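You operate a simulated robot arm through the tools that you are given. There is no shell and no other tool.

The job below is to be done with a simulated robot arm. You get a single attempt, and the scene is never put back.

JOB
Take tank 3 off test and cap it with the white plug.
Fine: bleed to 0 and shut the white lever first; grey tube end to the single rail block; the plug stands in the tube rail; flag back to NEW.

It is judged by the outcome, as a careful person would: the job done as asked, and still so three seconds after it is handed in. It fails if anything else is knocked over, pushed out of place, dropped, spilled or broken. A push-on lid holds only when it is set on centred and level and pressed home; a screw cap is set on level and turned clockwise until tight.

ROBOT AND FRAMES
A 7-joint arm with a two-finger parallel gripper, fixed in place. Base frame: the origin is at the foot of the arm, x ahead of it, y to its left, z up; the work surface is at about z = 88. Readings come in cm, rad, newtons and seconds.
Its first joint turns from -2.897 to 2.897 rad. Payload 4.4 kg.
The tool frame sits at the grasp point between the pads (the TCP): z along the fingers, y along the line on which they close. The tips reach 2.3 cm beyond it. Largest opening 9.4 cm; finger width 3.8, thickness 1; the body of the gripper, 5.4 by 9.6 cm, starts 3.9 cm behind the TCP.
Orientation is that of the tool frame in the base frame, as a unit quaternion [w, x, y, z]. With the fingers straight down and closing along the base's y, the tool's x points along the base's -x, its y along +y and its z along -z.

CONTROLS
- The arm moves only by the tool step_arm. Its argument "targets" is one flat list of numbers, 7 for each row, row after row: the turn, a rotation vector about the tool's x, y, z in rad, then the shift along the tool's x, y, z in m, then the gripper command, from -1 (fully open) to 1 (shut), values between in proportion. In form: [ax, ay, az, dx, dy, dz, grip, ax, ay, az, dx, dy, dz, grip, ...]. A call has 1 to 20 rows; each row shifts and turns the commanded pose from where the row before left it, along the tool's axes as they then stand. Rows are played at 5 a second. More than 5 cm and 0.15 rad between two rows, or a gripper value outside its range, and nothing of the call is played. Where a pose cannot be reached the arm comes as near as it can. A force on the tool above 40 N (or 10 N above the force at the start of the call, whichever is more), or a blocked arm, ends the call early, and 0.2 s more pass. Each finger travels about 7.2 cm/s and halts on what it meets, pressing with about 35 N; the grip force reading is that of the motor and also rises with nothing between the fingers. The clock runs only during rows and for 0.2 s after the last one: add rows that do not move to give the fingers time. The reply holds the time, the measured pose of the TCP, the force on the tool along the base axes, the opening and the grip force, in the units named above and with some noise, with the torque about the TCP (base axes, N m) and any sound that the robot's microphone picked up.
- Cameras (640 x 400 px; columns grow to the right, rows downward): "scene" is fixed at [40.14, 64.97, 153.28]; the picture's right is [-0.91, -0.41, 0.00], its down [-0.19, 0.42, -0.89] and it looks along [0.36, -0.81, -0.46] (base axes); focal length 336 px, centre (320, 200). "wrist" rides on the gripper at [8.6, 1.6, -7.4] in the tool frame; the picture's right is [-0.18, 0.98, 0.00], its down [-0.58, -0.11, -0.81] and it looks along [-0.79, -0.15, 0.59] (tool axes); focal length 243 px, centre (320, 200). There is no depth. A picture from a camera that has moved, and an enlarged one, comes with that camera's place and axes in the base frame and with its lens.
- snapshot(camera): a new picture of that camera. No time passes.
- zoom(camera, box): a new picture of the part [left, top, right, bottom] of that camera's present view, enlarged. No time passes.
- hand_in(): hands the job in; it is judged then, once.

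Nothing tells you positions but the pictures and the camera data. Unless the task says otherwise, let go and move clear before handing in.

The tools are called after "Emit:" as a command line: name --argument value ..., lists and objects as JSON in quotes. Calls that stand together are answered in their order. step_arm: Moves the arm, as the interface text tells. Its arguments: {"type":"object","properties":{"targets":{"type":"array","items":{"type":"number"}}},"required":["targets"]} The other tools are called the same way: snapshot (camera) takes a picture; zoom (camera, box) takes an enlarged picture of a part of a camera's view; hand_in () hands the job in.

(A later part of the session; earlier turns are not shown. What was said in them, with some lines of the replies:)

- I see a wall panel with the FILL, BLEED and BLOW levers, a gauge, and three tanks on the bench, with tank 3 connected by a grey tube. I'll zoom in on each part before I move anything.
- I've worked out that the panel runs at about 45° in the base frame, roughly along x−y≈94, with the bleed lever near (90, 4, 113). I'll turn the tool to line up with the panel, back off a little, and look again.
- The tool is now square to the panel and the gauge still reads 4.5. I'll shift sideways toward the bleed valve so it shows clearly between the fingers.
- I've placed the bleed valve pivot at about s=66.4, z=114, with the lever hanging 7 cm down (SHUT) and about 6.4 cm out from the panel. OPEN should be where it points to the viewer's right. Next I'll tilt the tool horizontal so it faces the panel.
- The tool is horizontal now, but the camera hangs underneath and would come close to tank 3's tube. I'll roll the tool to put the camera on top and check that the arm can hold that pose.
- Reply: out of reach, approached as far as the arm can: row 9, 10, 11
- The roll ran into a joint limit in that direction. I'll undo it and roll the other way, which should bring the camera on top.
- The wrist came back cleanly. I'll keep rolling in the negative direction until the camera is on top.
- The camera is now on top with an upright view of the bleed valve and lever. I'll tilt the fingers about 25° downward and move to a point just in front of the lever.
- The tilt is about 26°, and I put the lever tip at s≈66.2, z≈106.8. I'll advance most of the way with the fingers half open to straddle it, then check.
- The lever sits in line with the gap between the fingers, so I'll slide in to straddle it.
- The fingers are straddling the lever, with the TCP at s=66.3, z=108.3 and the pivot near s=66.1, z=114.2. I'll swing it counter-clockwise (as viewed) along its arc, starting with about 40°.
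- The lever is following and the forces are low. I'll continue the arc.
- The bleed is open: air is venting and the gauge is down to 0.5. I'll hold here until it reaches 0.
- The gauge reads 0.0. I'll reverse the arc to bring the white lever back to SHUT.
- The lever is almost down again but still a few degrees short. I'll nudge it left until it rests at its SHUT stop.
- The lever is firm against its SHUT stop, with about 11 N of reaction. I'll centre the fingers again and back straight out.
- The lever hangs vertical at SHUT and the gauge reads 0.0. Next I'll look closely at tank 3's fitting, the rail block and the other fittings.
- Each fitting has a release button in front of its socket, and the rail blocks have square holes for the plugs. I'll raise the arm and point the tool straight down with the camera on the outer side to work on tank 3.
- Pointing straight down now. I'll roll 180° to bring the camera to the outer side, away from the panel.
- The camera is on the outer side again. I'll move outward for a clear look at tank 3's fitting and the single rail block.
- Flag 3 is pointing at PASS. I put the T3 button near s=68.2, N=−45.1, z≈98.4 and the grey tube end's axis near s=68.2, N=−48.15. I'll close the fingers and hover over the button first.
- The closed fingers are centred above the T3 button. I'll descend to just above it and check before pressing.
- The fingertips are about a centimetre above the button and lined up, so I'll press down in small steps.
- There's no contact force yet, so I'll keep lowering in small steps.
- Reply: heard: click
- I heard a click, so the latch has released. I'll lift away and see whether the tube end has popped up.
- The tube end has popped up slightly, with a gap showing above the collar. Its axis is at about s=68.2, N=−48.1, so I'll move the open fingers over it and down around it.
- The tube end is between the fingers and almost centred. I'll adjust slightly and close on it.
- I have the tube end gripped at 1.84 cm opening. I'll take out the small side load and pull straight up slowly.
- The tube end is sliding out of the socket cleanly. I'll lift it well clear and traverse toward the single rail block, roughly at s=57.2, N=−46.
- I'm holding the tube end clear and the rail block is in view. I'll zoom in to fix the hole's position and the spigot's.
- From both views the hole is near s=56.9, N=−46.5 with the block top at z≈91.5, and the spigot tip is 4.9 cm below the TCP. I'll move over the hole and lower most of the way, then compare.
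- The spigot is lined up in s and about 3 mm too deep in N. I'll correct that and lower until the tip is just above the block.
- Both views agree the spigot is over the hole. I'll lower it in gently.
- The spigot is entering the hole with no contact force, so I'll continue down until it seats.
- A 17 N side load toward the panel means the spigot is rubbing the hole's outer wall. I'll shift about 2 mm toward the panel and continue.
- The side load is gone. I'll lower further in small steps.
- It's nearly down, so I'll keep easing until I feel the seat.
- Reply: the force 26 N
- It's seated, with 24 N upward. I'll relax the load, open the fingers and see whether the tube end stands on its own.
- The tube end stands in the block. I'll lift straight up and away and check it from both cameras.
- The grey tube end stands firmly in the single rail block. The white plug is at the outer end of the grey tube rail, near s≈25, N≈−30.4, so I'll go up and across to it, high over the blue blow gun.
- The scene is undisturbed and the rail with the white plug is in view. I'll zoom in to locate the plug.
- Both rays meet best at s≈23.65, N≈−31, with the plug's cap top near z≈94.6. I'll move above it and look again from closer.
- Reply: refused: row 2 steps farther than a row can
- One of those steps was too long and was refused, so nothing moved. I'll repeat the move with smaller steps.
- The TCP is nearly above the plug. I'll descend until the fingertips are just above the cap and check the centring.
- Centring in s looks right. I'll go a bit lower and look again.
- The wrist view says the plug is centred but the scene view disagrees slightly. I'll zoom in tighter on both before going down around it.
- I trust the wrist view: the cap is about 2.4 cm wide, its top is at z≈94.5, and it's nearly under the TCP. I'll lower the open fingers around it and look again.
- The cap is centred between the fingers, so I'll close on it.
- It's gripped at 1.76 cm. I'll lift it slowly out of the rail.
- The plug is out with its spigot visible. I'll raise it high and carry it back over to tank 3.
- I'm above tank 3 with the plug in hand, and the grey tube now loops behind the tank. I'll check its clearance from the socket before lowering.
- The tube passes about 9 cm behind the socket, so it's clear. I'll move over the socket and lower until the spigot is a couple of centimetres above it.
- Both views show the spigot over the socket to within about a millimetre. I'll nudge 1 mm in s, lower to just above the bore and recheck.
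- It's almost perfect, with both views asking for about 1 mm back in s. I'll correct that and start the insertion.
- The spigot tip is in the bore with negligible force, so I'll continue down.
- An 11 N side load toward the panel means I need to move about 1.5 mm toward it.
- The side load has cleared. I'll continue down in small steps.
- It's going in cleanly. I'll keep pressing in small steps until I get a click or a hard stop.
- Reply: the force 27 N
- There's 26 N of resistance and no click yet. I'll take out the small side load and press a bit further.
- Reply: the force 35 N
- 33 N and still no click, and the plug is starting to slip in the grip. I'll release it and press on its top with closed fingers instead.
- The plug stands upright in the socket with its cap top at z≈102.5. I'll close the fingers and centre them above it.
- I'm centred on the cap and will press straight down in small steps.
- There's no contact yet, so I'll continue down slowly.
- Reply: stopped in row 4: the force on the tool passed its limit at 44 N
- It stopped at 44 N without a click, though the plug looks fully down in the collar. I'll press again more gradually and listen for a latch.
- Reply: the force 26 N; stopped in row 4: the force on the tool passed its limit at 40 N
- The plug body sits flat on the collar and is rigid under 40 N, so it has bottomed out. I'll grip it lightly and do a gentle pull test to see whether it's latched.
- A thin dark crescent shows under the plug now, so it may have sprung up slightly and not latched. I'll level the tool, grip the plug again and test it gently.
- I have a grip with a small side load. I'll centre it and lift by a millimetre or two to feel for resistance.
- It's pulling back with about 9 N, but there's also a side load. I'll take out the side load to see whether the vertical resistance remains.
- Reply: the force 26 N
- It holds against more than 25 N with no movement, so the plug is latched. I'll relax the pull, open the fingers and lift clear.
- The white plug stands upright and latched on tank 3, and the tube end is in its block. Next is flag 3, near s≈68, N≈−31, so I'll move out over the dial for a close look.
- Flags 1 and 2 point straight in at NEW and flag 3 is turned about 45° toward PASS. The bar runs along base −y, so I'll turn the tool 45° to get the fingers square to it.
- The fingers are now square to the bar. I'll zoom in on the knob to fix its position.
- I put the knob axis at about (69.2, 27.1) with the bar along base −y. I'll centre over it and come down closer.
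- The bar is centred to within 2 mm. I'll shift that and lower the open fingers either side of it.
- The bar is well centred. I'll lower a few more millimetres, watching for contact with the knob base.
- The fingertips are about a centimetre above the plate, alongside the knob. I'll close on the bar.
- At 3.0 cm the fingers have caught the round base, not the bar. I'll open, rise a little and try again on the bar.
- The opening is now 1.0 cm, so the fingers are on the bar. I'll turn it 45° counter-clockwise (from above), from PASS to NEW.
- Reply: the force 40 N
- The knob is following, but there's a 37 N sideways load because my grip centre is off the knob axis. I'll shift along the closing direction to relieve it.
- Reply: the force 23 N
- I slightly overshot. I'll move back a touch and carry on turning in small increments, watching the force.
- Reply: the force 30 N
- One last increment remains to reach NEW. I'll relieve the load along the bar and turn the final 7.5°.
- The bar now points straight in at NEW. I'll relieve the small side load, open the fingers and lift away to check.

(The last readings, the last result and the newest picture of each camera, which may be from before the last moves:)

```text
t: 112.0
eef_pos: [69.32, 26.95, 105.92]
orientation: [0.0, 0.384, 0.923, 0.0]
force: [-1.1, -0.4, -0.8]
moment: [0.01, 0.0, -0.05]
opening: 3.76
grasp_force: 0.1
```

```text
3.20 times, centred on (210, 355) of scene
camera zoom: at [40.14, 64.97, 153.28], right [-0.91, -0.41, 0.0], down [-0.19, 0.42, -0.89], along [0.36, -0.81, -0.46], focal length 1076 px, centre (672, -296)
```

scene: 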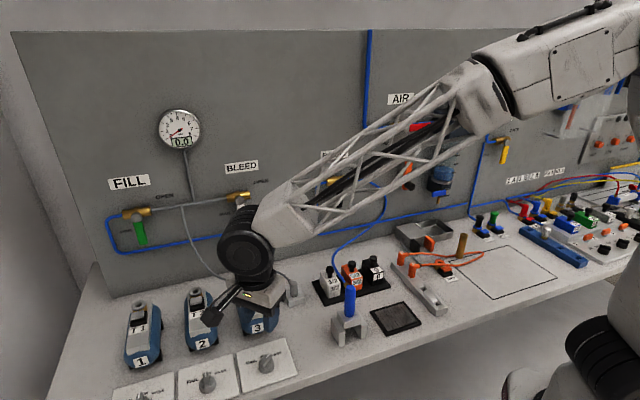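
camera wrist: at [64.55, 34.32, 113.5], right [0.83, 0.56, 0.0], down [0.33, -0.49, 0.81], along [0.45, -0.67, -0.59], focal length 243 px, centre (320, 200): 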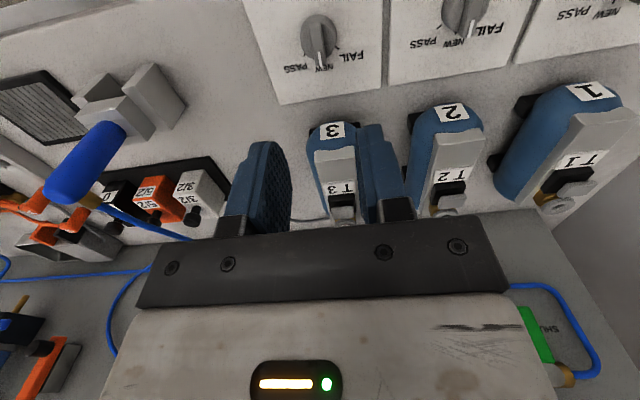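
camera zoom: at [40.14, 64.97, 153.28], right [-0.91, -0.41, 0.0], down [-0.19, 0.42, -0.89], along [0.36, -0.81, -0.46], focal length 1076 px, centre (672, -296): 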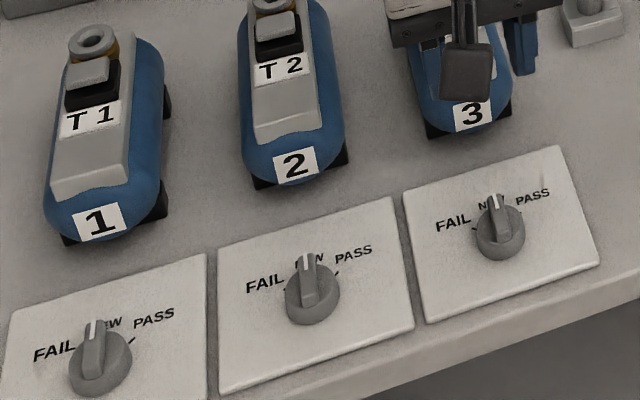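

Flag 3 points at NEW like its neighbours. I'll zoom for a precise check of it, then retreat and check everything else.

Emit:
zoom --camera "wrist" --box '[280, 0, 380, 80]'

Emit:
zoom --camera "scene" --box '[235, 340, 300, 390]'

```text
5.00 times, centred on (330, 40) of wrist
camera zoom: at [64.55, 34.32, 113.5], right [0.83, 0.56, 0.0], down [0.33, -0.49, 0.81], along [0.45, -0.67, -0.59], focal length 1213 px, centre (270, 1000)
```

zoom: 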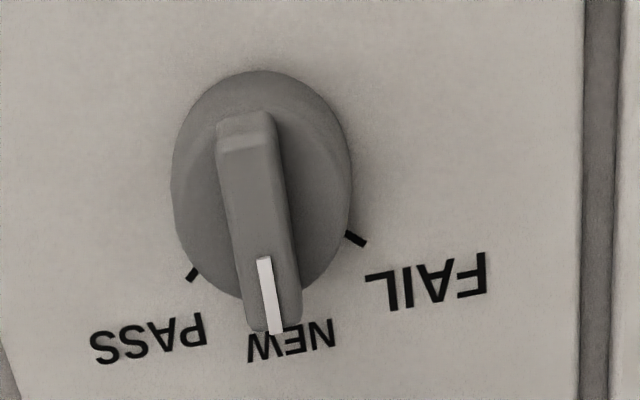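

```text
8.00 times, centred on (268, 365) of scene
camera zoom: at [40.14, 64.97, 153.28], right [-0.91, -0.41, 0.0], down [-0.19, 0.42, -0.89], along [0.36, -0.81, -0.46], focal length 2691 px, centre (740, -1120)
```

zoom: 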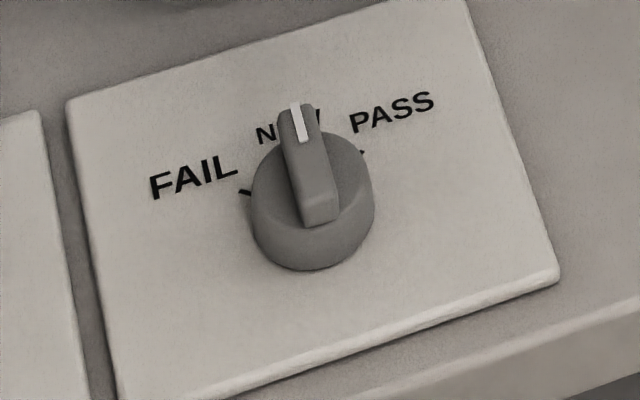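

Flag 3 is within about 2° of NEW. I'll raise the arm clear and do a final check of the whole scene.

Emit:
step_arm --targets '[0, 0, 0, 0, 0, -0.04, 0.2, 0, 0, 0, 0, 0, -0.04, 0.2, 0, 0, 0, 0, 0, -0.04, 0.2, 0, 0, 0, 0.03, -0.03, -0.02, 0.2, 0, 0, 0, 0.03, -0.03, 0, 0.2, 0, 0, 0, 0.03, -0.03, 0, 0.2, 0, 0, 0, 0, 0, 0, 0.2]'

Emit:
snapshot --camera "scene"

Emit:
snapshot --camera "wrist"

Emit:
zoom --camera "scene" --box '[90, 90, 290, 240]'

Emit:
zoom --camera "scene" --box '[210, 240, 320, 330]'

Emit:
zoom --camera "scene" --box '[380, 200, 560, 320]'

```text
t: 113.6
eef_pos: [56.78, 26.62, 119.93]
orientation: [0.0, 0.384, 0.923, 0.0]
force: [-0.1, 0.4, -0.1]
moment: [0.04, 0.01, -0.02]
opening: 3.78
grasp_force: 0.1
```

```text
taken
```

scene: 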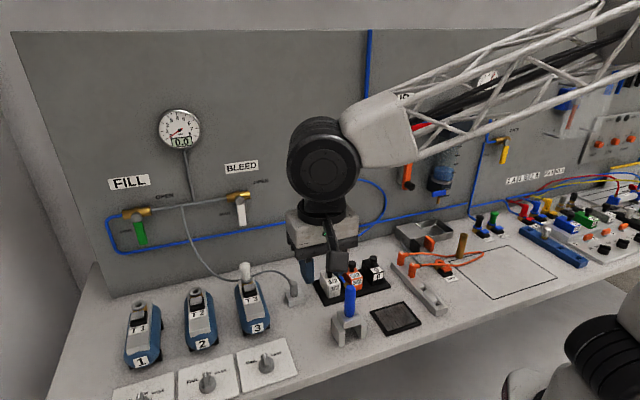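

```text
taken
camera wrist: at [51.8, 34.08, 127.47], right [0.83, 0.56, 0.0], down [0.33, -0.49, 0.81], along [0.45, -0.67, -0.59], focal length 243 px, centre (320, 200)
```

wrist: 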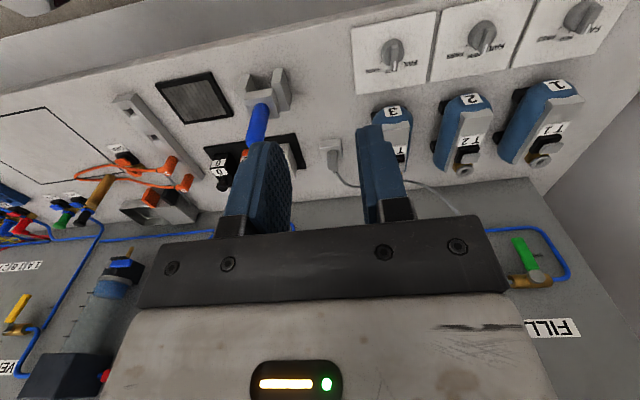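

```text
2.67 times, centred on (190, 165) of scene
camera zoom: at [40.14, 64.97, 153.28], right [-0.91, -0.41, 0.0], down [-0.19, 0.42, -0.89], along [0.36, -0.81, -0.46], focal length 897 px, centre (667, 293)
```

zoom: 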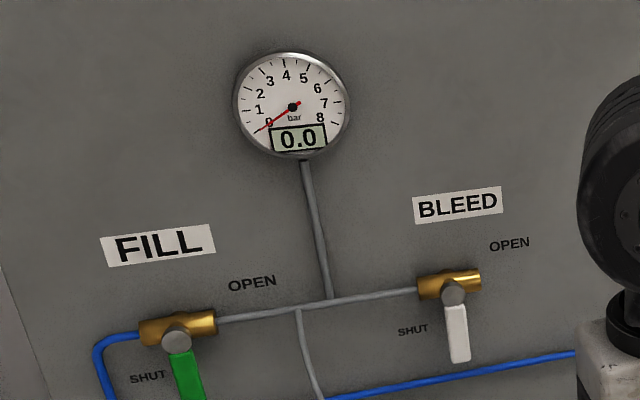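

```text
4.44 times, centred on (265, 285) of scene
camera zoom: at [40.14, 64.97, 153.28], right [-0.91, -0.41, 0.0], down [-0.19, 0.42, -0.89], along [0.36, -0.81, -0.46], focal length 1495 px, centre (564, -178)
```

zoom: 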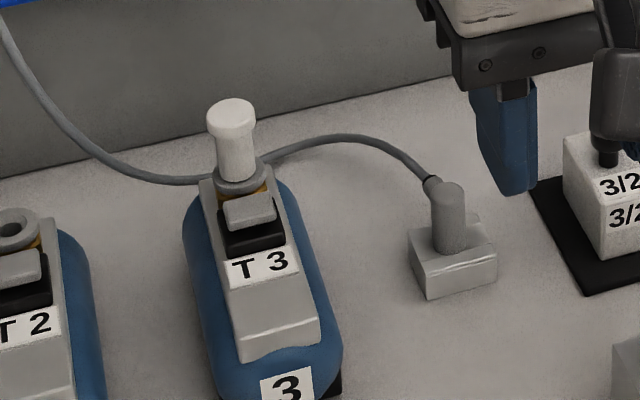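

```text
3.33 times, centred on (470, 260) of scene
camera zoom: at [40.14, 64.97, 153.28], right [-0.91, -0.41, 0.0], down [-0.19, 0.42, -0.89], along [0.36, -0.81, -0.46], focal length 1121 px, centre (-180, 0)
```

zoom: 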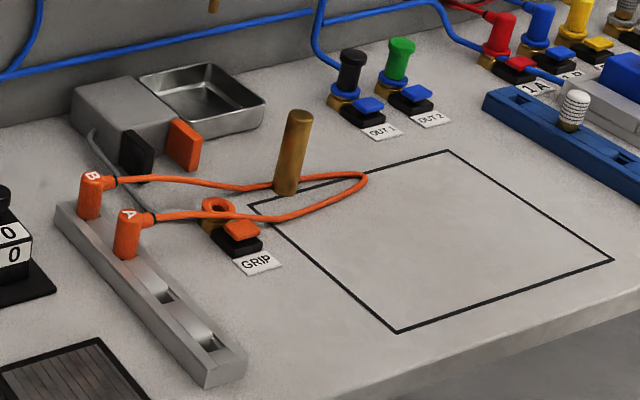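

Everything checks out:
- **Pressure:** the gauge reads 0.0 and the white lever is at SHUT.
- **Tube end:** the grey end stands in the single rail block.
- **Tank 3:** the white plug is upright on it and held against a pull of over 25 N.
- **Flag:** flag 3 is at NEW.

Nothing else has moved and the arm is clear, so I'm handing in.

Emit:
hand_in

```text
The job is handed in.
```

I took tank 3 off test and capped it with the white plug, then handed the job in; I haven't seen the verdict.

- **Bleed:** I opened the white lever until the gauge read 0.0, then pushed it back to its SHUT stop.
- **Tube:** I released the grey tube end with the T3 button. It now stands in the single rail block.
- **Plug:** The white plug from the tube rail sits upright in tank 3's socket. I heard no click when pressing it in, but it didn't move under a pull of about 25 N, so I took it as latched.
- **Flag:** Flag 3 is turned from PASS back to NEW, within about 2° by the camera.

In the last pictures nothing else looked knocked over or moved. The gripper was open and clear before I handed in.
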